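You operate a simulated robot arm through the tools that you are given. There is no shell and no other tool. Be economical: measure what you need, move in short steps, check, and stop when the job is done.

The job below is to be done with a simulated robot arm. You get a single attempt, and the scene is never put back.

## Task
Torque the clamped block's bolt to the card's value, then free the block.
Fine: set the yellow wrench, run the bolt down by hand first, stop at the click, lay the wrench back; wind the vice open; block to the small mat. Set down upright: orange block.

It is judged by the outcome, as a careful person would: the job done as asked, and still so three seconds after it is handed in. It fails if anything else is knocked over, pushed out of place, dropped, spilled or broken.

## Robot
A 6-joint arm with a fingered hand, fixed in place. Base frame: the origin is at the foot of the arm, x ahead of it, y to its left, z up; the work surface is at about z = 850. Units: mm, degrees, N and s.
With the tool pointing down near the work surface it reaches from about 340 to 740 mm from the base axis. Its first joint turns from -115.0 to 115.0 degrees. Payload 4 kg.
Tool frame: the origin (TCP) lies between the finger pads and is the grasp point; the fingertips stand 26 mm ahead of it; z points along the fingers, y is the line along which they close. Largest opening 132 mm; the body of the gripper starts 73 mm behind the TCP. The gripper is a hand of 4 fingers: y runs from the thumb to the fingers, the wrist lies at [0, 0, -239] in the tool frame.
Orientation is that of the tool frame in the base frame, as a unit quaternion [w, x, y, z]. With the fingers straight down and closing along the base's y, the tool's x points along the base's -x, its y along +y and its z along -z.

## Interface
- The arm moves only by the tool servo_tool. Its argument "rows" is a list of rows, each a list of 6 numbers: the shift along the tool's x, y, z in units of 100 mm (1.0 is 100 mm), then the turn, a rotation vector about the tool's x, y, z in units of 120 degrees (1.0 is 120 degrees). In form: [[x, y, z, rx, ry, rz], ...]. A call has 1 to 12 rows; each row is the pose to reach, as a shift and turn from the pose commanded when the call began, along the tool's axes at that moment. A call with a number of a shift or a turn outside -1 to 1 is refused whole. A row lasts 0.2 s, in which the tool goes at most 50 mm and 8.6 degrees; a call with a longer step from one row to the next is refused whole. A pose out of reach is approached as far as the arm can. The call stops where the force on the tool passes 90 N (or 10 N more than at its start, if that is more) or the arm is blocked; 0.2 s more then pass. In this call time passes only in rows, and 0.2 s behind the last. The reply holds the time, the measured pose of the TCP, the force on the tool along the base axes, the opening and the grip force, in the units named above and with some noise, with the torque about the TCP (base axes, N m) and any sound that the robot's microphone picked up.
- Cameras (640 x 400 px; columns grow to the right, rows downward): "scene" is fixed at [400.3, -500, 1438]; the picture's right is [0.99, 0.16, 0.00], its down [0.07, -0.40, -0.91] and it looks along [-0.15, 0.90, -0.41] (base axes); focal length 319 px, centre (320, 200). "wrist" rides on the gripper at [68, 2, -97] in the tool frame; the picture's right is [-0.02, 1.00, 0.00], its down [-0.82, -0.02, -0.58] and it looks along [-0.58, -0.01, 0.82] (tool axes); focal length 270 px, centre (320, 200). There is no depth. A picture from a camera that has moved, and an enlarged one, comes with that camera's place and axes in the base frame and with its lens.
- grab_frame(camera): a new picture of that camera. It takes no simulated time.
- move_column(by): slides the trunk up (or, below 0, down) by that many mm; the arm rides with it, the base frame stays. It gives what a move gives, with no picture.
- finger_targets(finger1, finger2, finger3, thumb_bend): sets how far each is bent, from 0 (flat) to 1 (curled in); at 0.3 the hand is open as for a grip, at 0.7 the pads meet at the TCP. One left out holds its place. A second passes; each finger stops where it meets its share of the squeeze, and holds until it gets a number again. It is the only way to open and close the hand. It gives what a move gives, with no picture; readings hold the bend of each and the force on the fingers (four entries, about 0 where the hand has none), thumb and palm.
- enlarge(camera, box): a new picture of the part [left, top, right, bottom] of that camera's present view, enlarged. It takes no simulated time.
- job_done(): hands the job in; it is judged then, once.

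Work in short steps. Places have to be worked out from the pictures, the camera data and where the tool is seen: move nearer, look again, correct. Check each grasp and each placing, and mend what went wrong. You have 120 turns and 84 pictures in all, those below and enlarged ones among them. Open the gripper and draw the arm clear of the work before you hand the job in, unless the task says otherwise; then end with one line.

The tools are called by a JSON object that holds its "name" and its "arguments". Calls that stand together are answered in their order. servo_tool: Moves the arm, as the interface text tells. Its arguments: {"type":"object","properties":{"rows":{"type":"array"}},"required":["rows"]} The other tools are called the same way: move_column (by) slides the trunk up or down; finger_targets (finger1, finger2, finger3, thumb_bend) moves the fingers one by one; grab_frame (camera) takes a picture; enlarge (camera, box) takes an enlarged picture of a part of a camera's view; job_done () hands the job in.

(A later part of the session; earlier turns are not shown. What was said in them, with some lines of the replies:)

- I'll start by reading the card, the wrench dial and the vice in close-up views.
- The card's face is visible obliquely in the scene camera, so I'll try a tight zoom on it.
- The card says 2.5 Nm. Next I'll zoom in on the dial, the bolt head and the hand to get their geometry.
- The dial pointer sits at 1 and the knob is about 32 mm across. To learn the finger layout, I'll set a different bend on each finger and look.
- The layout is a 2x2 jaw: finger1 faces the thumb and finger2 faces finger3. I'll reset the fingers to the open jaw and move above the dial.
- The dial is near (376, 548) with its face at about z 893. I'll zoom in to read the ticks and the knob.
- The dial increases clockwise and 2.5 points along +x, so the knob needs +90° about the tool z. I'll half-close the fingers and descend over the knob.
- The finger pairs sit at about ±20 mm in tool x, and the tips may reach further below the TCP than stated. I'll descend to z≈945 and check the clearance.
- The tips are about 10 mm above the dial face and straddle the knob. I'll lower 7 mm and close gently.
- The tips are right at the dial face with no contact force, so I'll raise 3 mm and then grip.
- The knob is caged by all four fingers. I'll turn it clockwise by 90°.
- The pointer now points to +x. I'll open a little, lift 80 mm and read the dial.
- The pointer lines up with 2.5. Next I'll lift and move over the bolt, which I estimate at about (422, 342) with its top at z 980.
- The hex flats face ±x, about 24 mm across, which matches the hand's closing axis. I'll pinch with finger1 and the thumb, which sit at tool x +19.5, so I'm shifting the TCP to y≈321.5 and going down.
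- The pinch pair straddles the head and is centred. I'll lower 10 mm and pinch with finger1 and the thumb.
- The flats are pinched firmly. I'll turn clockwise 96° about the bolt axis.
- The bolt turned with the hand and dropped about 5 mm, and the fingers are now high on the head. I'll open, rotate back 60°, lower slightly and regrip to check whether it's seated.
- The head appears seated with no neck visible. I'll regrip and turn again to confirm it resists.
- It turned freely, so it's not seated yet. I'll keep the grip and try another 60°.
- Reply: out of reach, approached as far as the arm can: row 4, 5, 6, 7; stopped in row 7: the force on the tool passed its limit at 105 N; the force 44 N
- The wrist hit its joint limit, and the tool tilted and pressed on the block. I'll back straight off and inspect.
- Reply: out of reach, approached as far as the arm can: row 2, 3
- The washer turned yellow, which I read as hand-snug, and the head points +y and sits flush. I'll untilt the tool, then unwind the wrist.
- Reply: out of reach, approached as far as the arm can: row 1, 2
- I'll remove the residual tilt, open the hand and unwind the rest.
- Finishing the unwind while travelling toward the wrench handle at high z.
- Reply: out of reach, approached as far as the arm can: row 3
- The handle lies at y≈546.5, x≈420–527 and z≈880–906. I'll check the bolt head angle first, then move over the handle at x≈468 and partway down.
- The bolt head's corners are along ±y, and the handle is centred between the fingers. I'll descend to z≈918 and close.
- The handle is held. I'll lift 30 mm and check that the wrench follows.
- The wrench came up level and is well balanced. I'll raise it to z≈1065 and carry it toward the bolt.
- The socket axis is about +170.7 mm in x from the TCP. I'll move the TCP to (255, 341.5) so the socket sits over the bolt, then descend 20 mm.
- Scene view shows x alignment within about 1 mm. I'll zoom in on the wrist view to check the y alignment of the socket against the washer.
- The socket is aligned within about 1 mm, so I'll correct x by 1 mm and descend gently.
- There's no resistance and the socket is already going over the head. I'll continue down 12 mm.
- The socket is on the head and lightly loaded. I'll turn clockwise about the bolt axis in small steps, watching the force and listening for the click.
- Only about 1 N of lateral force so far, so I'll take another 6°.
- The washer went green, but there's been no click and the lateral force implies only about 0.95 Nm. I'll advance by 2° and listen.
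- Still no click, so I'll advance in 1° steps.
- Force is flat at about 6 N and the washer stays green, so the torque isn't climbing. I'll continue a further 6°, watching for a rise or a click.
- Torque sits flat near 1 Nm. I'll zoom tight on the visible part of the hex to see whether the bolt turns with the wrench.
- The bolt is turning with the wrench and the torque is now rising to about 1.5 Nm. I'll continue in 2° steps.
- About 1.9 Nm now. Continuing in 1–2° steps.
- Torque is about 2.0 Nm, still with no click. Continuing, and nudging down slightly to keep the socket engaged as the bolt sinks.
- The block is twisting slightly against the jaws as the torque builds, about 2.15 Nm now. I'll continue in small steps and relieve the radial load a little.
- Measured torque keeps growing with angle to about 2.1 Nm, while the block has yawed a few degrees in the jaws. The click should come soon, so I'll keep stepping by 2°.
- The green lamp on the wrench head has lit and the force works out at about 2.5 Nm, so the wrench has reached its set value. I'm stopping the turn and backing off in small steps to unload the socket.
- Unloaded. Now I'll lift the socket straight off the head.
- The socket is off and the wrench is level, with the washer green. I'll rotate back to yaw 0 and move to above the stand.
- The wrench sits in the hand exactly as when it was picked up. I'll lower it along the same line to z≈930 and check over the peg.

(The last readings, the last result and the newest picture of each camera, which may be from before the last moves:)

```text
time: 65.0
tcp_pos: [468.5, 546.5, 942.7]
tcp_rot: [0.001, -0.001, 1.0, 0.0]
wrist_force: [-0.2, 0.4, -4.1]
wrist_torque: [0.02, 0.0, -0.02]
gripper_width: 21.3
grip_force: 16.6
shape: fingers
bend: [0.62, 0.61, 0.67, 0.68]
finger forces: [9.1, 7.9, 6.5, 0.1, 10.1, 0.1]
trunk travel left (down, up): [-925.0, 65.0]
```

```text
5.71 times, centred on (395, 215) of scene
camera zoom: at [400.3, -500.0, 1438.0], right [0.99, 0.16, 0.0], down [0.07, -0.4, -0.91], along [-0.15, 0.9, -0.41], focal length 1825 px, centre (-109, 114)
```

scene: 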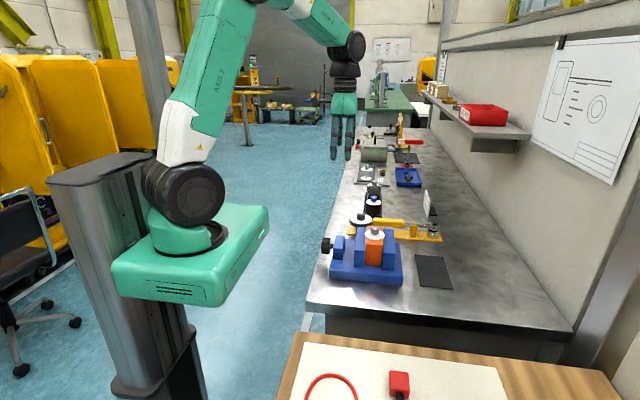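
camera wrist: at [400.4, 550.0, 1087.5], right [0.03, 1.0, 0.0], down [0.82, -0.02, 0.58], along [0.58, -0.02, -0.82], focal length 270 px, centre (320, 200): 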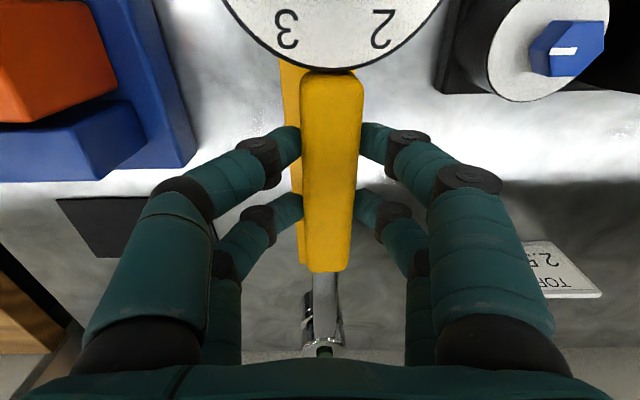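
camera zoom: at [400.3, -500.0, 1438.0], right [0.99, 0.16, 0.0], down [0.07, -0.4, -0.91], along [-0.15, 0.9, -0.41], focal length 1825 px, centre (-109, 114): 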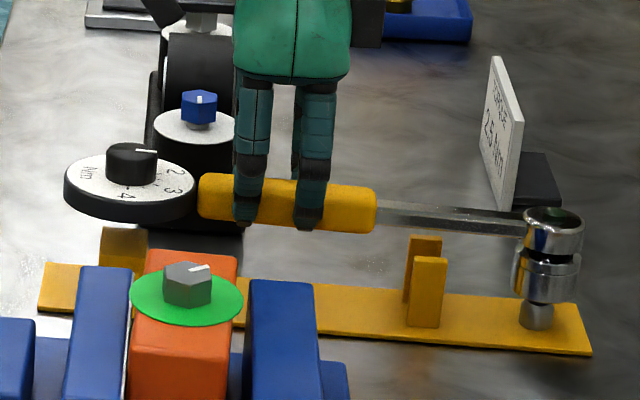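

It's on the same line as when lifted. Final lowering to z≈916.

{"name": "servo_tool", "arguments": {"rows": [[0, 0, 0.1, 0, 0, 0], [0, 0, 0.18, 0, 0, 0], [0, 0, 0.23, 0, 0, 0], [0, 0, 0.265, 0, 0, 0]]}}

{"name": "enlarge", "arguments": {"camera": "scene", "box": [345, 180, 445, 250]}}

```text
time: 66.0
tcp_pos: [468.0, 545.1, 917.8]
tcp_rot: [0.001, 0.0, 1.0, 0.0]
wrist_force: [0.1, -0.9, -2.3]
wrist_torque: [-0.01, -0.05, -0.01]
gripper_width: 21.0
grip_force: 17.8
shape: fingers
bend: [0.62, 0.62, 0.68, 0.68]
finger forces: [8.8, 8.3, 7.3, 0.1, 10.2, 0.0]
trunk travel left (down, up): [-925.0, 65.0]
```

```text
5.71 times, centred on (395, 215) of scene
camera zoom: at [400.3, -500.0, 1438.0], right [0.99, 0.16, 0.0], down [0.07, -0.4, -0.91], along [-0.15, 0.9, -0.41], focal length 1825 px, centre (-109, 114)
```

zoom: 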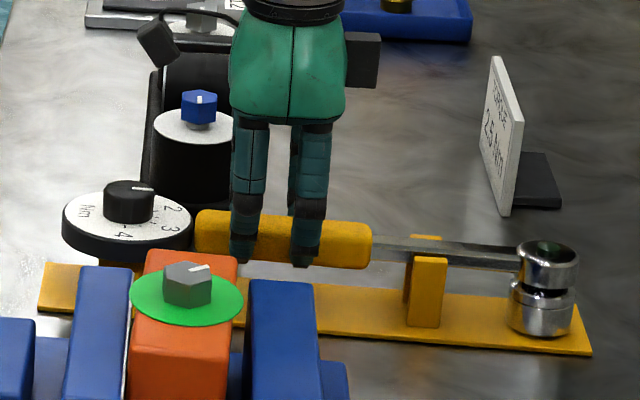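

It matches the original rest position. I'll lower 1 mm more, release and rise.

{"name": "servo_tool", "arguments": {"rows": [[0, 0, 0.012, 0, 0, 0]]}}

{"name": "finger_targets", "arguments": {"finger1": 0.5, "finger2": 0.5, "finger3": 0.5, "thumb_bend": 0.5}}

{"name": "servo_tool", "arguments": {"rows": [[0, 0, -0.2, 0, 0, 0], [0, 0, -0.6, 0, 0, 0], [0, 0, -1.0, 0, 0, 0]]}}

{"name": "enlarge", "arguments": {"camera": "scene", "box": [315, 180, 445, 300]}}

```text
time: 66.4
tcp_pos: [468.4, 545.6, 917.9]
tcp_rot: [0.001, 0.001, 1.0, 0.0]
wrist_force: [0.1, -1.4, 2.1]
wrist_torque: [-0.01, -0.03, 0.0]
gripper_width: 21.7
grip_force: 17.7
shape: fingers
bend: [0.62, 0.62, 0.68, 0.68]
finger forces: [8.7, 8.5, 7.7, 0.1, 10.9, 0.1]
trunk travel left (down, up): [-925.0, 65.0]
```

```text
time: 67.4
tcp_pos: [468.7, 546.0, 915.7]
tcp_rot: [0.001, 0.0, 1.0, 0.0]
wrist_force: [0.0, 0.4, 0.5]
wrist_torque: [-0.05, -0.01, 0.0]
gripper_width: 65.3
grip_force: 0.1
shape: fingers
bend: [0.5, 0.5, 0.5, 0.5]
finger forces: [0.1, 0.0, 0.0, 0.0, 0.0, 0.1]
trunk travel left (down, up): [-925.0, 65.0]
```

```text
time: 68.2
tcp_pos: [467.7, 545.4, 1015.8]
tcp_rot: [0.001, -0.001, 1.0, -0.002]
wrist_force: [-0.9, 0.0, 0.3]
wrist_torque: [0.01, 0.0, -0.01]
gripper_width: 65.3
grip_force: 0.0
shape: fingers
bend: [0.5, 0.5, 0.5, 0.5]
finger forces: [0.1, 0.1, 0.1, 0.0, 0.1, 0.1]
trunk travel left (down, up): [-925.0, 65.0]
```

```text
3.33 times, centred on (380, 240) of scene
camera zoom: at [400.3, -500.0, 1438.0], right [0.99, 0.16, 0.0], down [0.07, -0.4, -0.91], along [-0.15, 0.9, -0.41], focal length 1064 px, centre (120, 67)
```

zoom: 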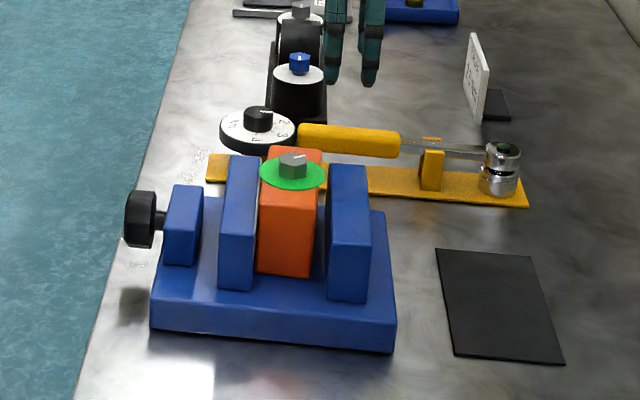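

The wrench is back on its stand. Next is the vice knob, near (281, 342, 901), about 45 mm in diameter with a horizontal axis along x. I'll move the hand above it, aiming to use the finger2/finger3 pair.

{"name": "servo_tool", "arguments": {"rows": [[0.33, -0.33, 0, 0, 0, 0], [0.66, -0.66, 0, 0, 0, 0], [1.0, -1.0, 0, 0, 0, 0]]}}

{"name": "servo_tool", "arguments": {"rows": [[0.33, -0.33, 0, 0, 0, 0], [0.66, -0.66, 0, 0, 0, 0], [1.0, -1.0, 0, 0, 0, 0]]}}

{"name": "finger_targets", "arguments": {"finger1": 0.47, "finger2": 0.47, "finger3": 0.47, "thumb_bend": 0.47}}

{"name": "grab_frame", "arguments": {"camera": "wrist"}}

```text
time: 69.0
tcp_pos: [367.2, 444.9, 1016.5]
tcp_rot: [0.001, 0.0, 1.0, 0.001]
wrist_force: [0.6, 0.0, 0.3]
wrist_torque: [-0.01, 0.0, 0.03]
gripper_width: 65.4
grip_force: 0.0
shape: fingers
bend: [0.5, 0.5, 0.5, 0.5]
finger forces: [0.1, 0.1, 0.1, 0.0, 0.1, 0.0]
trunk travel left (down, up): [-925.0, 65.0]
```

```text
time: 69.8
tcp_pos: [267.1, 346.1, 1016.1]
tcp_rot: [0.001, -0.001, 1.0, 0.0]
wrist_force: [0.0, -0.6, 0.6]
wrist_torque: [0.01, -0.02, -0.01]
gripper_width: 65.7
grip_force: 0.1
shape: fingers
bend: [0.5, 0.5, 0.5, 0.5]
finger forces: [0.1, 0.0, 0.0, 0.0, 0.1, 0.0]
trunk travel left (down, up): [-925.0, 65.0]
```

```text
time: 70.8
tcp_pos: [267.7, 348.2, 1015.9]
tcp_rot: [0.001, 0.0, 1.0, -0.001]
wrist_force: [-1.1, -0.3, -0.1]
wrist_torque: [0.0, 0.0, 0.0]
gripper_width: 75.3
grip_force: 0.1
shape: fingers
bend: [0.47, 0.47, 0.47, 0.47]
finger forces: [0.0, 0.0, 0.0, 0.0, 0.0, 0.0]
trunk travel left (down, up): [-925.0, 65.0]
```

```text
18 pictures are left
camera wrist: at [200.1, 350.3, 1112.0], right [0.03, 1.0, 0.0], down [0.82, -0.02, 0.58], along [0.58, -0.02, -0.82], focal length 270 px, centre (320, 200)
```

wrist: 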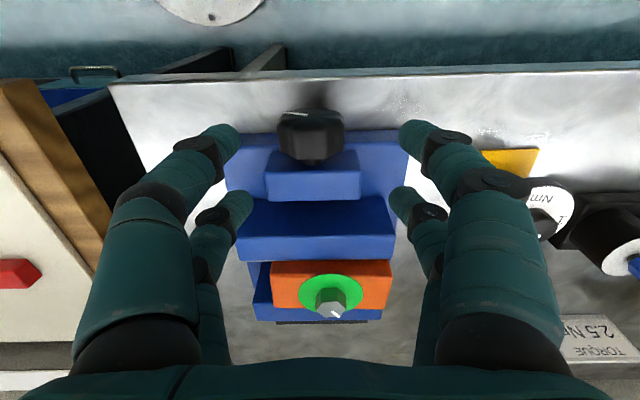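

The knob centre is confirmed at (281, 340, 901). I'll tilt the hand -30° about the knob axis so that I can sweep +60°, then approach along the tool axis.

{"name": "servo_tool", "arguments": {"rows": [[0.015, -0.154, 0.056, -0.0625, 0, 0], [0.03, -0.308, 0.112, -0.125, 0, 0], [0.045, -0.462, 0.168, -0.1875, 0, 0], [0.06, -0.615, 0.224, -0.25, 0, 0]]}}

{"name": "servo_tool", "arguments": {"rows": [[0, 0, 0.35, 0, 0, 0], [0, 0, 0.7, 0, 0, 0], [0, 0, 0.9, 0, 0, 0]]}}

{"name": "enlarge", "arguments": {"camera": "scene", "box": [295, 190, 415, 290]}}

```text
time: 71.8
tcp_pos: [273.4, 292.5, 1034.0]
tcp_rot: [-0.013, 0.011, 0.966, 0.256]
wrist_force: [1.1, -0.1, 0.3]
wrist_torque: [0.06, 0.08, 0.08]
gripper_width: 76.0
grip_force: 0.1
shape: fingers
bend: [0.47, 0.47, 0.47, 0.47]
finger forces: [0.0, 0.0, 0.0, 0.0, 0.0, 0.0]
out of reach, approached as far as the arm can: row 2, 3, 4
trunk travel left (down, up): [-925.0, 65.0]
```

```text
time: 72.6
tcp_pos: [296.9, 357.5, 982.0]
tcp_rot: [-0.008, 0.0, 0.967, 0.255]
wrist_force: [-0.3, -6.1, 12.9]
wrist_torque: [-0.7, 0.26, 0.06]
gripper_width: 75.8
grip_force: 7.3
shape: fingers
bend: [0.47, 0.47, 0.47, 0.46]
finger forces: [0.0, 0.0, 0.0, 0.1, 14.7, 0.1]
out of reach, approached as far as the arm can: row 1, 2, 3
trunk travel left (down, up): [-925.0, 65.0]
```

```text
4.00 times, centred on (355, 240) of scene
camera zoom: at [400.3, -500.0, 1438.0], right [0.99, 0.16, 0.0], down [0.07, -0.4, -0.91], along [-0.15, 0.9, -0.41], focal length 1277 px, centre (180, 40)
```

zoom: 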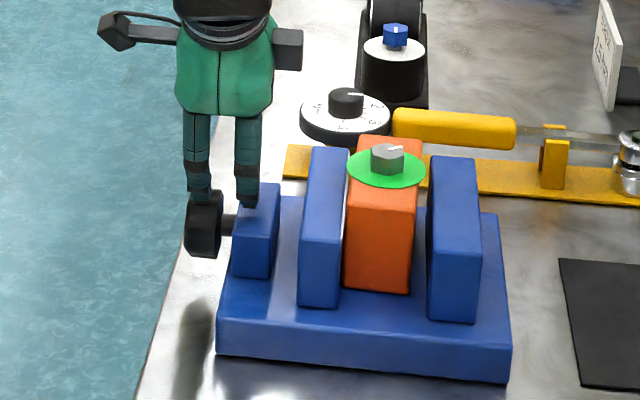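

The inward tilt is out of reach and the thumb touched the screw block. I'll back out along the approach and return upright. I'll work from upright and tilt only toward +y.

{"name": "servo_tool", "arguments": {"rows": [[0, 0, -0.3, 0, 0, 0], [0, 0, -0.6, 0, 0, 0], [0, 0, -0.9, 0, 0, 0]]}}

{"name": "servo_tool", "arguments": {"rows": [[-0.015, 0.16, 0.028, 0.0625, 0, 0], [-0.03, 0.32, 0.056, 0.125, 0, 0], [-0.045, 0.48, 0.084, 0.1875, 0, 0], [-0.06, 0.645, 0.1135, 0.25, 0, 0]]}}

```text
time: 73.4
tcp_pos: [296.7, 312.8, 1059.3]
tcp_rot: [0.001, 0.0, 0.966, 0.259]
wrist_force: [-1.1, 0.2, -0.3]
wrist_torque: [0.04, -0.03, -0.02]
gripper_width: 75.8
grip_force: 0.2
shape: fingers
bend: [0.47, 0.47, 0.47, 0.47]
finger forces: [0.1, 0.0, 0.0, 0.1, 0.0, 0.0]
trunk travel left (down, up): [-925.0, 65.0]
```

```text
time: 74.4
tcp_pos: [303.4, 376.3, 1082.9]
tcp_rot: [0.0, 0.0, 1.0, -0.001]
wrist_force: [-0.8, 0.2, 0.9]
wrist_torque: [0.01, -0.02, 0.01]
gripper_width: 75.9
grip_force: 0.0
shape: fingers
bend: [0.47, 0.47, 0.47, 0.47]
finger forces: [0.0, 0.1, 0.0, 0.0, 0.0, 0.0]
out of reach, approached as far as the arm can: row 2
trunk travel left (down, up): [-925.0, 65.0]
```

Upright again. I'll move over the knob with the TCP at (261.5, 340), then down to z≈918.

{"name": "servo_tool", "arguments": {"rows": [[0.21, -0.18, 0.2, 0, 0, 0], [0.42, -0.36, 0.5, 0, 0, 0], [0.42, -0.36, 0.75, 0, 0, 0]]}}

{"name": "servo_tool", "arguments": {"rows": [[0, 0, 0.3, 0, 0, 0], [0, 0, 0.6, 0, 0, 0], [0, 0, 0.9, 0, 0, 0]]}}

{"name": "enlarge", "arguments": {"camera": "scene", "box": [305, 200, 405, 280]}}

```text
time: 75.2
tcp_pos: [260.6, 341.4, 1006.4]
tcp_rot: [0.001, 0.0, 1.0, -0.001]
wrist_force: [0.3, 0.2, 1.0]
wrist_torque: [-0.01, -0.01, 0.05]
gripper_width: 76.0
grip_force: 0.0
shape: fingers
bend: [0.47, 0.47, 0.47, 0.47]
finger forces: [0.0, 0.1, 0.1, 0.0, 0.0, 0.1]
trunk travel left (down, up): [-925.0, 65.0]
```

```text
time: 76.0
tcp_pos: [261.5, 339.7, 915.6]
tcp_rot: [0.0, -0.001, 1.0, -0.001]
wrist_force: [-0.3, -1.4, -0.3]
wrist_torque: [-0.02, -0.03, -0.01]
gripper_width: 75.8
grip_force: 0.0
shape: fingers
bend: [0.47, 0.47, 0.47, 0.47]
finger forces: [0.0, 0.0, 0.0, 0.0, 0.1, 0.0]
trunk travel left (down, up): [-925.0, 65.0]
```

```text
5.00 times, centred on (355, 240) of scene
camera zoom: at [400.3, -500.0, 1438.0], right [0.99, 0.16, 0.0], down [0.07, -0.4, -0.91], along [-0.15, 0.9, -0.41], focal length 1597 px, centre (145, 0)
```

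zoom: 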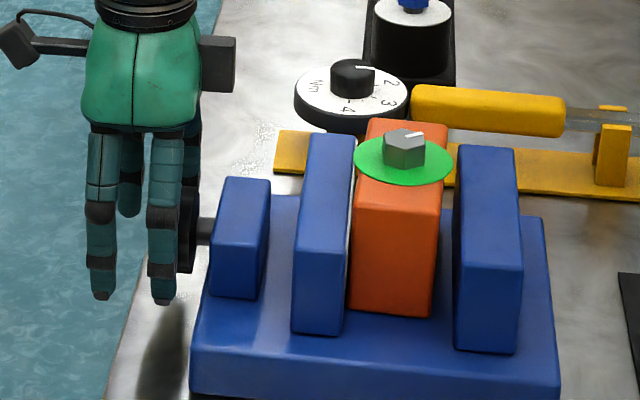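

The finger2/finger3 pair straddles the knob. I'll pinch it and tilt +50° toward +y about the knob axis, which is the opening direction.

{"name": "finger_targets", "arguments": {"finger2": 0.75, "finger3": 0.75}}

{"name": "servo_tool", "arguments": {"rows": [[0, 0.0236, 0.0016, 0.0667, 0, 0], [0, 0.0469, 0.0066, 0.1333, 0, 0], [0, 0.0691, 0.0147, 0.2, 0, 0], [0, 0.0901, 0.0258, 0.2667, 0, 0], [0, 0.1093, 0.0398, 0.3333, 0, 0], [0, 0.1263, 0.0562, 0.4, 0, 0]]}}

{"name": "enlarge", "arguments": {"camera": "scene", "box": [305, 200, 405, 280]}}

```text
time: 77.0
tcp_pos: [260.0, 340.7, 915.7]
tcp_rot: [0.0, 0.0, 1.0, -0.001]
wrist_force: [-2.2, 0.4, -6.2]
wrist_torque: [-0.07, 0.13, 0.0]
gripper_width: 75.8
grip_force: 7.6
shape: fingers
bend: [0.47, 0.57, 0.57, 0.47]
finger forces: [0.0, 7.7, 7.9, 0.0, 0.0, 0.0]
trunk travel left (down, up): [-925.0, 65.0]
```

```text
time: 78.4
tcp_pos: [260.5, 350.0, 911.2]
tcp_rot: [0.0, 0.001, 0.913, -0.408]
wrist_force: [-2.1, -10.3, -7.6]
wrist_torque: [0.16, 0.16, -0.27]
gripper_width: 75.8
grip_force: 8.1
shape: fingers
bend: [0.47, 0.59, 0.54, 0.47]
finger forces: [0.1, 7.0, 9.8, 0.0, 0.0, 0.1]
trunk travel left (down, up): [-925.0, 65.0]
```

```text
5.00 times, centred on (355, 240) of scene
camera zoom: at [400.3, -500.0, 1438.0], right [0.99, 0.16, 0.0], down [0.07, -0.4, -0.91], along [-0.15, 0.9, -0.41], focal length 1597 px, centre (145, 0)
```

zoom: 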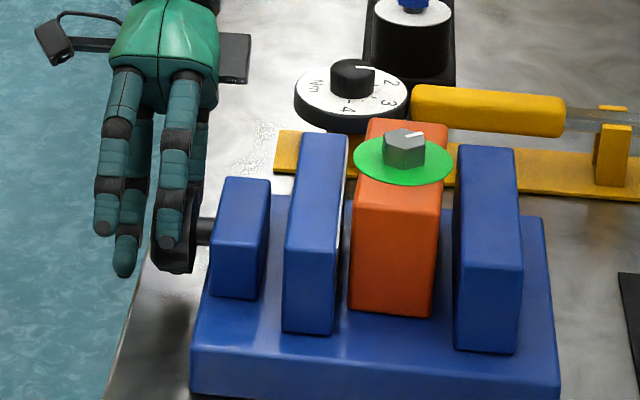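

The jaw opened about 5 mm more, so the direction is right. I'll release slightly, rotate back, regrip and sweep again for clearance.

{"name": "finger_targets", "arguments": {"finger2": 0.52, "finger3": 0.49}}

{"name": "servo_tool", "arguments": {"rows": [[0, -0.0236, 0.0016, -0.0667, 0, 0], [0, -0.0469, 0.0066, -0.1333, 0, 0], [0, -0.0691, 0.0147, -0.2, 0, 0], [0, -0.0901, 0.0258, -0.2667, 0, 0], [0, -0.1093, 0.0398, -0.3333, 0, 0], [0, -0.1263, 0.0562, -0.4, 0, 0]]}}

{"name": "finger_targets", "arguments": {"finger2": 0.75, "finger3": 0.75}}

{"name": "servo_tool", "arguments": {"rows": [[0, 0.0236, 0.0016, 0.0667, 0, 0], [0, 0.0469, 0.0066, 0.1333, 0, 0], [0, 0.0691, 0.0147, 0.2, 0, 0], [0, 0.0901, 0.0258, 0.2667, 0, 0], [0, 0.1093, 0.0398, 0.3333, 0, 0], [0, 0.1263, 0.0562, 0.4, 0, 0]]}}

{"name": "enlarge", "arguments": {"camera": "scene", "box": [305, 200, 405, 280]}}

```text
time: 79.4
tcp_pos: [260.3, 352.3, 910.6]
tcp_rot: [0.001, 0.0, 0.914, -0.407]
wrist_force: [0.1, 1.2, -0.9]
wrist_torque: [0.0, 0.0, 0.0]
gripper_width: 75.9
grip_force: 0.1
shape: fingers
bend: [0.47, 0.52, 0.49, 0.47]
finger forces: [0.0, 0.0, 0.1, 0.0, 0.0, 0.1]
trunk travel left (down, up): [-925.0, 65.0]
```

```text
time: 80.8
tcp_pos: [262.1, 339.1, 915.9]
tcp_rot: [0.001, 0.0, 1.0, 0.001]
wrist_force: [0.2, 0.6, 0.1]
wrist_torque: [0.0, -0.02, 0.01]
gripper_width: 75.8
grip_force: 0.0
shape: fingers
bend: [0.47, 0.52, 0.49, 0.47]
finger forces: [0.0, 0.0, 0.1, 0.0, 0.0, 0.0]
trunk travel left (down, up): [-925.0, 65.0]
```

```text
time: 81.8
tcp_pos: [262.0, 339.1, 916.7]
tcp_rot: [0.001, 0.001, 1.0, -0.001]
wrist_force: [-0.2, 0.7, -4.7]
wrist_torque: [-0.01, 0.1, 0.03]
gripper_width: 76.1
grip_force: 7.7
shape: fingers
bend: [0.47, 0.57, 0.57, 0.47]
finger forces: [0.0, 7.9, 7.7, 0.1, 0.1, 0.0]
trunk travel left (down, up): [-925.0, 65.0]
```

```text
time: 83.2
tcp_pos: [261.2, 351.8, 910.6]
tcp_rot: [0.0, 0.0, 0.913, -0.408]
wrist_force: [-0.2, -10.9, -9.1]
wrist_torque: [0.34, 0.17, -0.17]
gripper_width: 75.5
grip_force: 9.2
shape: fingers
bend: [0.47, 0.59, 0.52, 0.47]
finger forces: [0.1, 6.3, 12.2, 0.1, 0.0, 0.1]
trunk travel left (down, up): [-925.0, 65.0]
```

```text
5.00 times, centred on (355, 240) of scene
camera zoom: at [400.3, -500.0, 1438.0], right [0.99, 0.16, 0.0], down [0.07, -0.4, -0.91], along [-0.15, 0.9, -0.41], focal length 1597 px, centre (145, 0)
```

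zoom: 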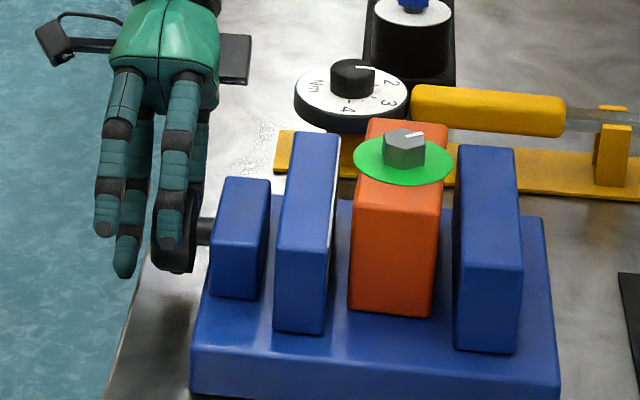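

That gave about 5 mm more. One further sweep for comfortable finger clearance, then release and retreat upward.

{"name": "finger_targets", "arguments": {"finger2": 0.52, "finger3": 0.48}}

{"name": "servo_tool", "arguments": {"rows": [[0, -0.0236, 0.0016, -0.0667, 0, 0], [0, -0.0469, 0.0066, -0.1333, 0, 0], [0, -0.0691, 0.0147, -0.2, 0, 0], [0, -0.0901, 0.0258, -0.2667, 0, 0], [0, -0.1093, 0.0398, -0.3333, 0, 0], [0, -0.1263, 0.0562, -0.4, 0, 0]]}}

{"name": "finger_targets", "arguments": {"finger2": 0.75, "finger3": 0.75}}

{"name": "servo_tool", "arguments": {"rows": [[0, 0.0236, 0.0016, 0.0667, 0, 0], [0, 0.0469, 0.0066, 0.1333, 0, 0], [0, 0.0691, 0.0147, 0.2, 0, 0], [0, 0.0901, 0.0258, 0.2667, 0, 0], [0, 0.1093, 0.0398, 0.3333, 0, 0], [0, 0.1263, 0.0562, 0.4, 0, 0]]}}

{"name": "finger_targets", "arguments": {"finger2": 0.52, "finger3": 0.48}}

{"name": "servo_tool", "arguments": {"rows": [[0, -0.0236, 0.0016, -0.0667, 0, 0], [0, -0.0469, 0.0066, -0.1333, 0, 0], [0, -0.0691, 0.0147, -0.2, 0, 0], [0, -0.0901, 0.0258, -0.2667, 0, 0], [0, -0.1093, 0.0398, -0.3333, 0, 0], [0, -0.1263, 0.0562, -0.4, 0, 0]]}}

{"name": "servo_tool", "arguments": {"rows": [[0, 0, -0.4, 0, 0, 0], [0, 0, -0.8, 0, 0, 0], [0, 0, -1.0, 0, 0, 0]]}}

```text
time: 84.2
tcp_pos: [259.8, 352.7, 910.7]
tcp_rot: [0.001, 0.0, 0.913, -0.407]
wrist_force: [-0.6, -0.1, 0.7]
wrist_torque: [0.01, -0.01, 0.01]
gripper_width: 76.0
grip_force: 0.1
shape: fingers
bend: [0.47, 0.52, 0.48, 0.47]
finger forces: [0.0, 0.0, 0.1, 0.0, 0.1, 0.0]
trunk travel left (down, up): [-925.0, 65.0]
```

```text
time: 85.6
tcp_pos: [261.0, 338.9, 916.8]
tcp_rot: [0.001, 0.001, 1.0, 0.0]
wrist_force: [-0.1, -0.3, -0.8]
wrist_torque: [0.0, 0.0, 0.01]
gripper_width: 75.9
grip_force: 0.0
shape: fingers
bend: [0.47, 0.52, 0.48, 0.47]
finger forces: [0.1, 0.0, 0.1, 0.0, 0.0, 0.0]
trunk travel left (down, up): [-925.0, 65.0]
```

```text
time: 86.6
tcp_pos: [261.3, 340.6, 916.8]
tcp_rot: [0.001, 0.0, 1.0, 0.0]
wrist_force: [-0.2, 0.4, -3.4]
wrist_torque: [0.07, 0.07, 0.01]
gripper_width: 76.1
grip_force: 7.7
shape: fingers
bend: [0.47, 0.57, 0.57, 0.47]
finger forces: [0.0, 7.6, 7.4, 0.1, 0.1, 0.0]
trunk travel left (down, up): [-925.0, 65.0]
```

```text
time: 88.0
tcp_pos: [260.1, 352.5, 911.4]
tcp_rot: [0.0, 0.001, 0.913, -0.408]
wrist_force: [0.1, -9.7, -7.5]
wrist_torque: [0.37, 0.19, -0.17]
gripper_width: 76.0
grip_force: 10.0
shape: fingers
bend: [0.47, 0.59, 0.52, 0.47]
finger forces: [0.0, 6.5, 12.1, 0.1, 0.0, 0.0]
trunk travel left (down, up): [-925.0, 65.0]
```

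```text
time: 89.0
tcp_pos: [261.4, 352.1, 911.5]
tcp_rot: [0.001, 0.0, 0.913, -0.407]
wrist_force: [-0.6, -0.2, 0.9]
wrist_torque: [-0.01, -0.03, 0.02]
gripper_width: 75.8
grip_force: 0.1
shape: fingers
bend: [0.47, 0.52, 0.48, 0.47]
finger forces: [0.0, 0.0, 0.1, 0.1, 0.0, 0.0]
trunk travel left (down, up): [-925.0, 65.0]
```

```text
time: 90.4
tcp_pos: [259.8, 339.0, 917.0]
tcp_rot: [0.001, 0.001, 1.0, 0.001]
wrist_force: [0.2, 0.0, -0.6]
wrist_torque: [0.02, 0.0, -0.03]
gripper_width: 75.8
grip_force: 0.0
shape: fingers
bend: [0.47, 0.52, 0.48, 0.47]
finger forces: [0.0, 0.0, 0.0, 0.0, 0.0, 0.0]
trunk travel left (down, up): [-925.0, 65.0]
```

```text
time: 91.2
tcp_pos: [260.3, 338.9, 1016.9]
tcp_rot: [0.0, 0.0, 1.0, 0.0]
wrist_force: [-0.8, 0.5, 0.5]
wrist_torque: [0.02, 0.01, 0.0]
gripper_width: 75.9
grip_force: 0.1
shape: fingers
bend: [0.47, 0.52, 0.48, 0.47]
finger forces: [0.1, 0.0, 0.0, 0.0, 0.1, 0.0]
trunk travel left (down, up): [-925.0, 65.0]
```

The vice is open. I'll open the hand fully and move above the block to look.

{"name": "servo_tool", "arguments": {"rows": [[0, 0, -0.4, 0, 0, 0], [-0.3, 0.0, -0.7, 0, 0, 0], [-0.6, 0.02, -0.9, 0, 0, 0], [-1.0, 0.04, -0.9, 0, 0, 0]]}}

{"name": "servo_tool", "arguments": {"rows": [[-0.4, 0, 0, 0, 0, 0], [-0.6, 0, 0, 0, 0, 0]]}}

{"name": "finger_targets", "arguments": {"finger1": 0.28, "finger2": 0.28, "finger3": 0.28, "thumb_bend": 0.28}}

{"name": "grab_frame", "arguments": {"camera": "wrist"}}

{"name": "enlarge", "arguments": {"camera": "scene", "box": [315, 200, 465, 300]}}

```text
time: 92.2
tcp_pos: [361.5, 344.0, 1106.2]
tcp_rot: [0.001, 0.0, 1.0, 0.0]
wrist_force: [0.4, 0.7, 0.9]
wrist_torque: [0.01, 0.03, 0.02]
gripper_width: 75.7
grip_force: 0.0
shape: fingers
bend: [0.47, 0.52, 0.48, 0.47]
finger forces: [0.1, 0.1, 0.0, 0.1, 0.1, 0.1]
trunk travel left (down, up): [-925.0, 65.0]
```

```text
time: 92.8
tcp_pos: [420.5, 345.0, 1106.2]
tcp_rot: [0.001, -0.001, 1.0, 0.0]
wrist_force: [0.6, 0.0, -0.3]
wrist_torque: [-0.03, -0.01, 0.04]
gripper_width: 75.7
grip_force: 0.1
shape: fingers
bend: [0.47, 0.52, 0.48, 0.47]
finger forces: [0.0, 0.1, 0.0, 0.0, 0.0, 0.1]
trunk travel left (down, up): [-925.0, 65.0]
```

```text
time: 93.8
tcp_pos: [422.1, 344.2, 1107.2]
tcp_rot: [0.0, 0.0, 1.0, -0.001]
wrist_force: [0.6, -0.3, 0.0]
wrist_torque: [-0.03, -0.01, 0.0]
gripper_width: 136.9
grip_force: 0.0
shape: fingers
bend: [0.28, 0.28, 0.28, 0.28]
finger forces: [0.1, 0.0, 0.0, 0.0, 0.1, 0.0]
trunk travel left (down, up): [-925.0, 65.0]
```

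```text
13 pictures are left
camera wrist: at [352.9, 347.9, 1202.5], right [0.03, 1.0, 0.0], down [0.82, -0.02, 0.58], along [0.58, -0.02, -0.82], focal length 270 px, centre (320, 200)
```

wrist: 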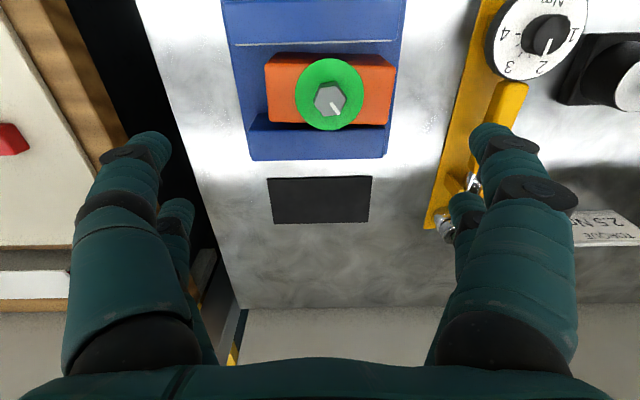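

```text
4.00 times, centred on (390, 250) of scene
camera zoom: at [400.3, -500.0, 1438.0], right [0.99, 0.16, 0.0], down [0.07, -0.4, -0.91], along [-0.15, 0.9, -0.41], focal length 1277 px, centre (40, 0)
```

zoom: 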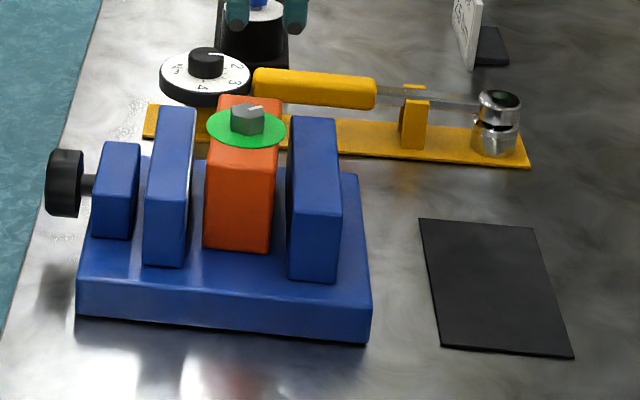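

The block centre is about (412.5, 354). Its y ends are free, with 12–15 mm jaw clearance on each side. I'll descend over it with the fingers closing along y and check before going in.

{"name": "servo_tool", "arguments": {"rows": [[0.045, 0.045, 0.3, 0, 0, 0], [0.09, 0.095, 0.6, 0, 0, 0], [0.09, 0.095, 0.95, 0, 0, 0]]}}

{"name": "grab_frame", "arguments": {"camera": "wrist"}}

{"name": "enlarge", "arguments": {"camera": "scene", "box": [325, 190, 425, 270]}}

```text
time: 94.6
tcp_pos: [411.9, 354.1, 1010.9]
tcp_rot: [0.0, 0.001, 1.0, -0.001]
wrist_force: [-0.5, 0.7, 0.4]
wrist_torque: [0.02, 0.0, 0.0]
gripper_width: 136.7
grip_force: 0.1
shape: fingers
bend: [0.28, 0.28, 0.28, 0.28]
finger forces: [0.1, 0.1, 0.0, 0.0, 0.0, 0.1]
trunk travel left (down, up): [-925.0, 65.0]
```

```text
11 pictures are left
camera wrist: at [344.0, 357.9, 1107.2], right [0.03, 1.0, 0.0], down [0.82, -0.02, 0.58], along [0.58, -0.02, -0.82], focal length 270 px, centre (320, 200)
```

wrist: 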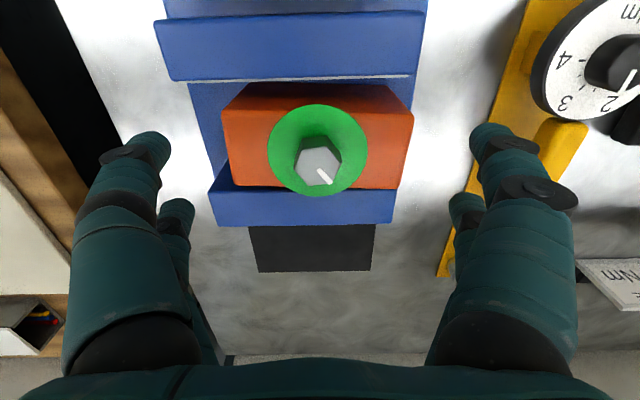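

```text
5.00 times, centred on (375, 230) of scene
camera zoom: at [400.3, -500.0, 1438.0], right [0.99, 0.16, 0.0], down [0.07, -0.4, -0.91], along [-0.15, 0.9, -0.41], focal length 1597 px, centre (45, 50)
```

zoom: 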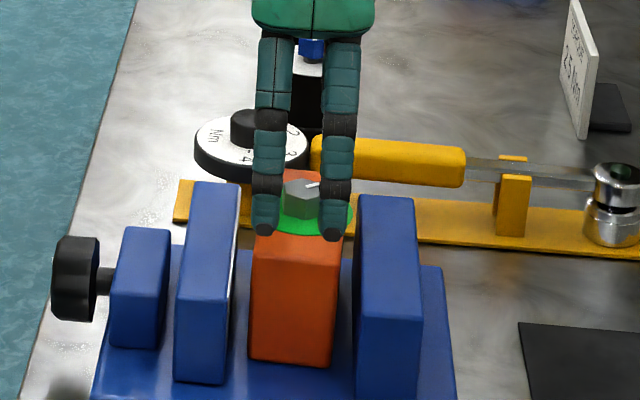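

The hand is centred on the block, with about 13 mm clearance at each end. I'll descend to z≈949 and grasp.

{"name": "servo_tool", "arguments": {"rows": [[-0.01, 0, 0.2, 0, 0, 0], [-0.02, 0, 0.4, 0, 0, 0], [-0.02, 0, 0.62, 0, 0, 0]]}}

{"name": "finger_targets", "arguments": {"finger1": 0.6, "finger2": 0.6, "finger3": 0.6, "thumb_bend": 0.6}}

{"name": "servo_tool", "arguments": {"rows": [[0, 0, -0.04, 0, 0, 0], [0, 0, -0.1, 0, 0, 0]]}}

{"name": "enlarge", "arguments": {"camera": "scene", "box": [325, 190, 425, 270]}}

```text
time: 95.4
tcp_pos: [414.1, 353.4, 949.5]
tcp_rot: [0.0, 0.0, 1.0, 0.0]
wrist_force: [-0.6, -0.3, 0.1]
wrist_torque: [0.01, 0.01, 0.0]
gripper_width: 136.7
grip_force: 0.0
shape: fingers
bend: [0.28, 0.28, 0.28, 0.28]
finger forces: [0.0, 0.0, 0.1, 0.1, 0.1, 0.0]
trunk travel left (down, up): [-925.0, 65.0]
```

```text
time: 96.4
tcp_pos: [414.1, 354.0, 950.2]
tcp_rot: [0.001, 0.0, 1.0, 0.0]
wrist_force: [0.4, -0.4, -0.7]
wrist_torque: [-0.38, -0.09, 0.02]
gripper_width: 108.8
grip_force: 30.0
shape: fingers
bend: [0.44, 0.43, 0.49, 0.51]
finger forces: [14.7, 14.9, 6.6, 0.0, 24.5, 0.0]
trunk travel left (down, up): [-925.0, 65.0]
```

```text
time: 97.0
tcp_pos: [413.8, 353.1, 959.8]
tcp_rot: [0.0, 0.0, 1.0, -0.002]
wrist_force: [0.5, 1.1, -10.4]
wrist_torque: [-0.08, -0.01, -0.02]
gripper_width: 108.8
grip_force: 31.1
shape: fingers
bend: [0.44, 0.43, 0.49, 0.51]
finger forces: [15.0, 15.2, 6.9, 0.0, 24.8, 0.0]
trunk travel left (down, up): [-925.0, 65.0]
```

```text
5.00 times, centred on (375, 230) of scene
camera zoom: at [400.3, -500.0, 1438.0], right [0.99, 0.16, 0.0], down [0.07, -0.4, -0.91], along [-0.15, 0.9, -0.41], focal length 1597 px, centre (45, 50)
```

zoom: 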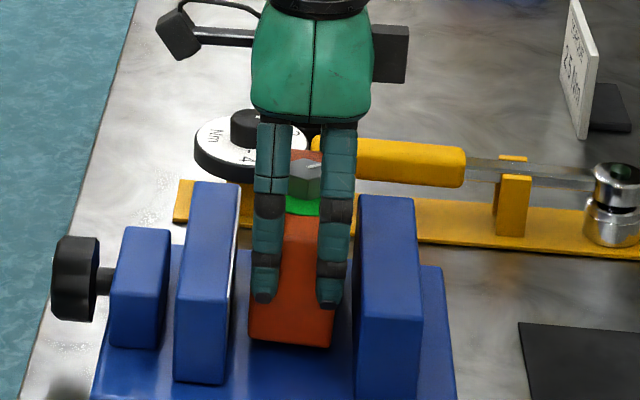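

The block is held firmly at about 1 kg. I'll lift clear of the jaws and carry it over the mat, centred at about (604.5, 340).

{"name": "servo_tool", "arguments": {"rows": [[0, 0, -0.2, 0, 0, 0], [0, 0, -0.45, 0, 0, 0], [0, 0, -0.7, 0, 0, 0], [0, 0, -0.9, 0, 0, 0]]}}

{"name": "servo_tool", "arguments": {"rows": [[-0.25, -0.02, 0, 0, 0, 0], [-0.5, -0.04, 0, 0, 0, 0], [-0.75, -0.06, 0, 0, 0, 0], [-0.95, -0.07, 0, 0, 0, 0]]}}

{"name": "servo_tool", "arguments": {"rows": [[-0.25, -0.02, 0, 0, 0, 0], [-0.5, -0.04, 0, 0, 0, 0], [-0.75, -0.06, 0, 0, 0, 0], [-0.95, -0.07, 0.2, 0, 0, 0]]}}

{"name": "enlarge", "arguments": {"camera": "scene", "box": [360, 180, 500, 290]}}

```text
time: 98.0
tcp_pos: [414.0, 354.1, 1049.7]
tcp_rot: [-0.001, 0.001, 1.0, -0.001]
wrist_force: [-0.9, 0.1, -10.3]
wrist_torque: [-0.04, -0.02, 0.02]
gripper_width: 108.8
grip_force: 31.7
shape: fingers
bend: [0.44, 0.43, 0.49, 0.51]
finger forces: [14.9, 15.2, 6.7, 0.0, 24.8, 0.1]
trunk travel left (down, up): [-925.0, 65.0]
```

```text
time: 99.0
tcp_pos: [510.1, 346.2, 1049.1]
tcp_rot: [0.0, 0.0, 1.0, -0.001]
wrist_force: [0.0, 0.2, -9.1]
wrist_torque: [-0.04, 0.02, 0.03]
gripper_width: 108.8
grip_force: 30.7
shape: fingers
bend: [0.44, 0.43, 0.49, 0.51]
finger forces: [14.9, 15.1, 6.7, 0.1, 24.7, 0.0]
trunk travel left (down, up): [-925.0, 65.0]
```

```text
time: 100.0
tcp_pos: [606.2, 339.9, 1028.1]
tcp_rot: [-0.001, 0.0, 1.0, 0.0]
wrist_force: [-0.2, 0.7, -10.6]
wrist_torque: [-0.07, 0.04, 0.0]
gripper_width: 108.6
grip_force: 30.6
shape: fingers
bend: [0.44, 0.43, 0.49, 0.51]
finger forces: [14.9, 15.1, 6.8, 0.1, 24.6, 0.0]
trunk travel left (down, up): [-925.0, 65.0]
```

```text
3.64 times, centred on (430, 235) of scene
camera zoom: at [400.3, -500.0, 1438.0], right [0.99, 0.16, 0.0], down [0.07, -0.4, -0.91], along [-0.15, 0.9, -0.41], focal length 1161 px, centre (-80, 73)
```

zoom: 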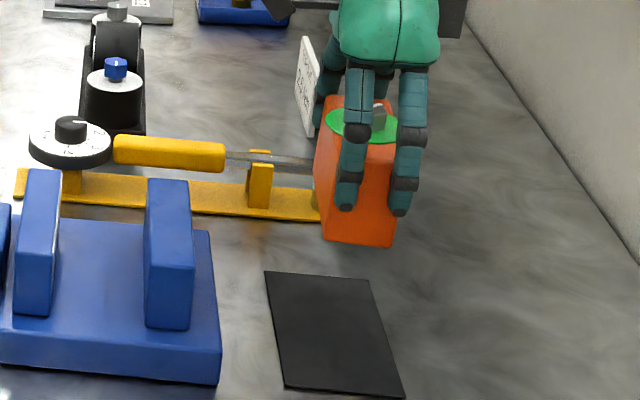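

It's aligned over the mat. I'll lower to z≈930, then probe down gently.

{"name": "servo_tool", "arguments": {"rows": [[0.01, 0, 0.3, 0, 0, 0], [0.015, 0, 0.6, 0, 0, 0], [0.015, 0, 0.85, 0, 0, 0], [0.015, 0, 0.95, 0, 0, 0]]}}

{"name": "enlarge", "arguments": {"camera": "scene", "box": [390, 200, 470, 290]}}

```text
time: 101.0
tcp_pos: [603.4, 339.1, 933.8]
tcp_rot: [0.0, 0.0, 1.0, 0.0]
wrist_force: [0.2, -0.3, -10.2]
wrist_torque: [-0.08, 0.01, -0.04]
gripper_width: 108.7
grip_force: 31.0
shape: fingers
bend: [0.44, 0.43, 0.49, 0.51]
finger forces: [14.9, 15.0, 6.7, 0.1, 24.4, 0.0]
trunk travel left (down, up): [-925.0, 65.0]
```

```text
4.44 times, centred on (430, 245) of scene
camera zoom: at [400.3, -500.0, 1438.0], right [0.99, 0.16, 0.0], down [0.07, -0.4, -0.91], along [-0.15, 0.9, -0.41], focal length 1419 px, centre (-169, 0)
```

zoom: 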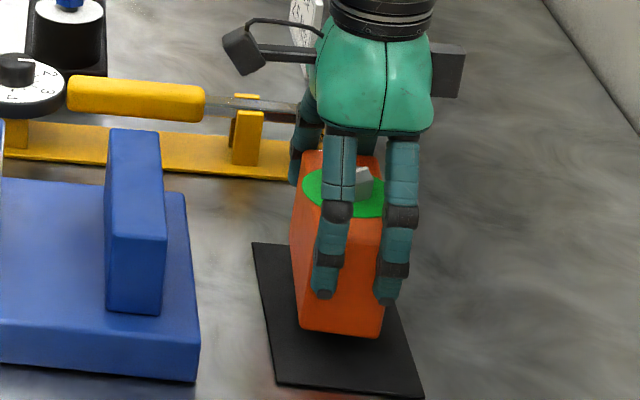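

About 10 mm remains, so I'll step down slowly.

{"name": "servo_tool", "arguments": {"rows": [[0, 0, 0.03, 0, 0, 0], [0, 0, 0.06, 0, 0, 0], [0, 0, 0.08, 0, 0, 0]]}}

{"name": "servo_tool", "arguments": {"rows": [[0, 0, 0.02, 0, 0, 0], [0, 0, 0.03, 0, 0, 0]]}}

```text
time: 101.8
tcp_pos: [602.9, 339.8, 926.7]
tcp_rot: [0.0, 0.0, 1.0, -0.001]
wrist_force: [-0.2, 0.4, -10.6]
wrist_torque: [-0.07, 0.03, -0.01]
gripper_width: 108.6
grip_force: 31.0
shape: fingers
bend: [0.44, 0.43, 0.49, 0.51]
finger forces: [14.9, 14.9, 6.8, 0.1, 24.5, 0.0]
trunk travel left (down, up): [-925.0, 65.0]
```

```text
time: 102.4
tcp_pos: [601.9, 339.8, 922.8]
tcp_rot: [0.0, -0.001, 1.0, -0.001]
wrist_force: [0.7, 0.4, -10.2]
wrist_torque: [-0.09, 0.0, -0.05]
gripper_width: 108.7
grip_force: 30.8
shape: fingers
bend: [0.44, 0.43, 0.49, 0.51]
finger forces: [14.9, 15.1, 6.8, 0.0, 24.4, 0.0]
trunk travel left (down, up): [-925.0, 65.0]
```

{"name": "servo_tool", "arguments": {"rows": [[-0.01, 0, 0.015, 0, 0, 0], [-0.015, 0, 0.03, 0, 0, 0]]}}

{"name": "servo_tool", "arguments": {"rows": [[0, 0, 0.015, 0, 0, 0], [0, 0, 0.025, 0, 0, 0]]}}

```text
time: 103.0
tcp_pos: [604.6, 339.7, 920.1]
tcp_rot: [0.0, 0.0, 1.0, -0.001]
wrist_force: [0.2, -0.8, -10.6]
wrist_torque: [-0.06, 0.02, -0.04]
gripper_width: 108.7
grip_force: 30.8
shape: fingers
bend: [0.44, 0.43, 0.49, 0.51]
finger forces: [14.9, 14.9, 6.8, 0.0, 24.4, 0.0]
trunk travel left (down, up): [-925.0, 65.0]
```

```text
time: 103.6
tcp_pos: [603.4, 340.2, 918.0]
tcp_rot: [0.0, 0.0, 1.0, -0.001]
wrist_force: [-1.6, 0.6, -6.4]
wrist_torque: [-0.21, -0.03, -0.04]
gripper_width: 108.9
grip_force: 30.5
shape: fingers
bend: [0.44, 0.43, 0.49, 0.51]
finger forces: [14.9, 15.0, 7.0, 0.0, 24.2, 0.0]
trunk travel left (down, up): [-925.0, 65.0]
```

Contact has begun. I'll go 1 mm more, then check from the scene camera before releasing.

{"name": "servo_tool", "arguments": {"rows": [[0, 0, 0.01, 0, 0, 0]]}}

{"name": "enlarge", "arguments": {"camera": "scene", "box": [390, 200, 470, 290]}}

```text
time: 104.0
tcp_pos: [603.7, 338.5, 918.2]
tcp_rot: [0.001, 0.0, 1.0, 0.0]
wrist_force: [-2.4, 1.6, -1.2]
wrist_torque: [-0.42, -0.02, -0.09]
gripper_width: 108.6
grip_force: 31.2
shape: fingers
bend: [0.44, 0.43, 0.49, 0.51]
finger forces: [15.2, 15.2, 6.9, 0.0, 23.8, 0.0]
trunk travel left (down, up): [-925.0, 65.0]
```

```text
4.44 times, centred on (430, 245) of scene
camera zoom: at [400.3, -500.0, 1438.0], right [0.99, 0.16, 0.0], down [0.07, -0.4, -0.91], along [-0.15, 0.9, -0.41], focal length 1419 px, centre (-169, 0)
```

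zoom: 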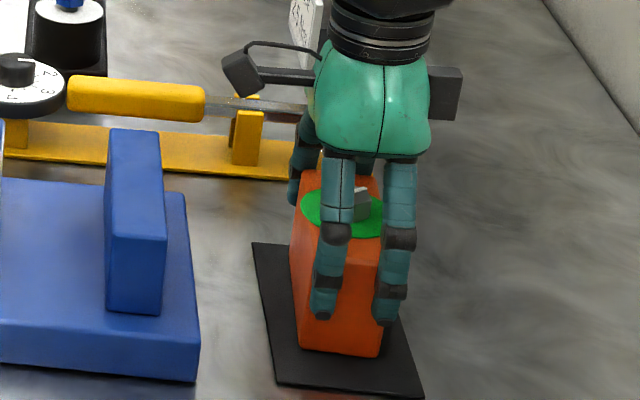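

The block rests within the mat. I'll release and rise straight up.

{"name": "finger_targets", "arguments": {"finger1": 0.28, "finger2": 0.28, "finger3": 0.28, "thumb_bend": 0.28}}

{"name": "servo_tool", "arguments": {"rows": [[0, 0, -0.2, 0, 0, 0], [0, 0, -0.6, 0, 0, 0], [0, 0, -1.0, 0, 0, 0]]}}

{"name": "servo_tool", "arguments": {"rows": [[0.2, 0, -0.4, 0, 0, 0], [0.5, 0, -0.7, 0, 0, 0], [0.9, 0, -0.9, 0, 0, 0]]}}

{"name": "grab_frame", "arguments": {"camera": "scene"}}

{"name": "enlarge", "arguments": {"camera": "scene", "box": [320, 180, 470, 300]}}

```text
time: 105.0
tcp_pos: [604.3, 338.2, 917.7]
tcp_rot: [0.001, 0.0, 1.0, 0.0]
wrist_force: [0.9, 2.0, 1.2]
wrist_torque: [0.08, 0.03, -0.09]
gripper_width: 139.3
grip_force: 1.5
shape: fingers
bend: [0.27, 0.28, 0.28, 0.28]
finger forces: [2.0, 0.7, 0.0, 0.0, 0.0, 0.0]
trunk travel left (down, up): [-925.0, 65.0]
```

```text
time: 105.8
tcp_pos: [603.3, 339.0, 1019.1]
tcp_rot: [0.0, -0.001, 1.0, 0.0]
wrist_force: [0.2, -0.7, 0.2]
wrist_torque: [0.02, -0.04, 0.03]
gripper_width: 137.5
grip_force: 0.2
shape: fingers
bend: [0.28, 0.28, 0.28, 0.28]
finger forces: [0.0, 0.0, 0.0, 0.0, 0.0, 0.0]
trunk travel left (down, up): [-925.0, 65.0]
```

```text
time: 106.6
tcp_pos: [511.8, 340.5, 1107.9]
tcp_rot: [0.001, 0.0, 1.0, 0.0]
wrist_force: [-0.6, -0.1, 0.5]
wrist_torque: [-0.01, -0.01, -0.01]
gripper_width: 137.3
grip_force: 0.1
shape: fingers
bend: [0.28, 0.28, 0.28, 0.28]
finger forces: [0.0, 0.0, 0.0, 0.0, 0.0, 0.0]
trunk travel left (down, up): [-925.0, 65.0]
```

```text
5 pictures are left
```

scene: 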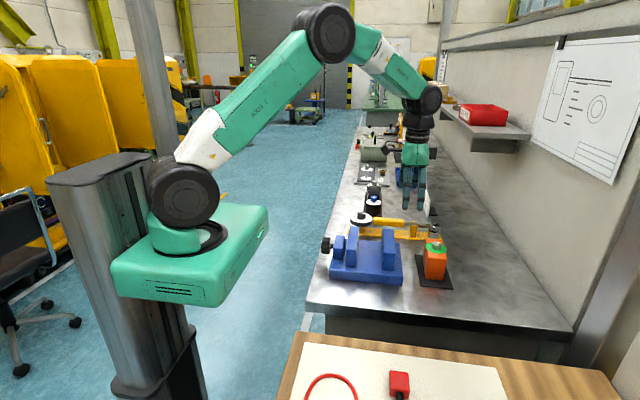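

```text
3.33 times, centred on (395, 240) of scene
camera zoom: at [400.3, -500.0, 1438.0], right [0.99, 0.16, 0.0], down [0.07, -0.4, -0.91], along [-0.15, 0.9, -0.41], focal length 1064 px, centre (70, 67)
```

zoom: 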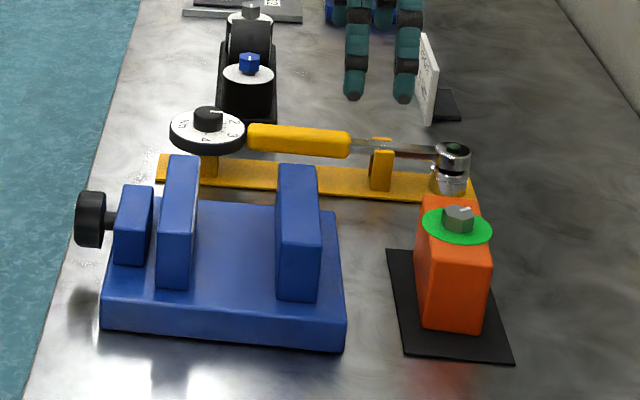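

The block stands upright on the mat, the washer is green and the wrench is on its stand. One overhead look will confirm the footprint.

{"name": "grab_frame", "arguments": {"camera": "wrist"}}

```text
3 pictures are left
camera wrist: at [443.3, 342.8, 1204.6], right [0.03, 1.0, 0.0], down [0.81, -0.02, 0.58], along [0.58, -0.01, -0.81], focal length 270 px, centre (320, 200)
```

wrist: 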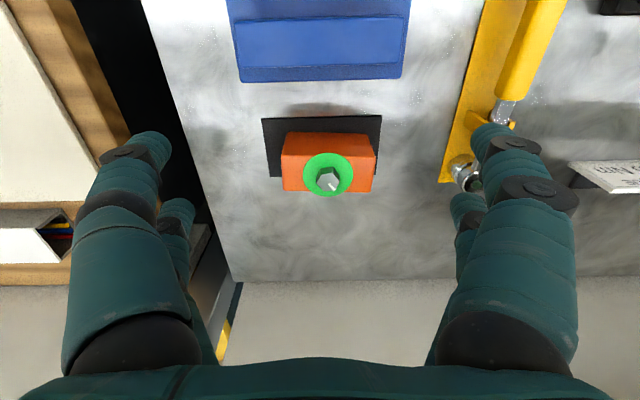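

The block sits fully within the mat, the hand is open and the arm is clear. I'm handing the job in.

{"name": "job_done", "arguments": {}}

```text
The job is handed in.
```

The bolt is torqued with the wrench set to the card's 2.5 Nm. I stopped when the green lamp on the wrench head lit, at a measured 2.5–2.6 Nm; the microphone never reported a click. The wrench is back on its stand, the vice is wound open and the orange block stands upright on the small mat. While running the bolt down, the wrist hit its limit and pressed on the block at 105 N, and during torquing the block twisted and slid about 13 mm in the jaws; neither shows any visible harm.
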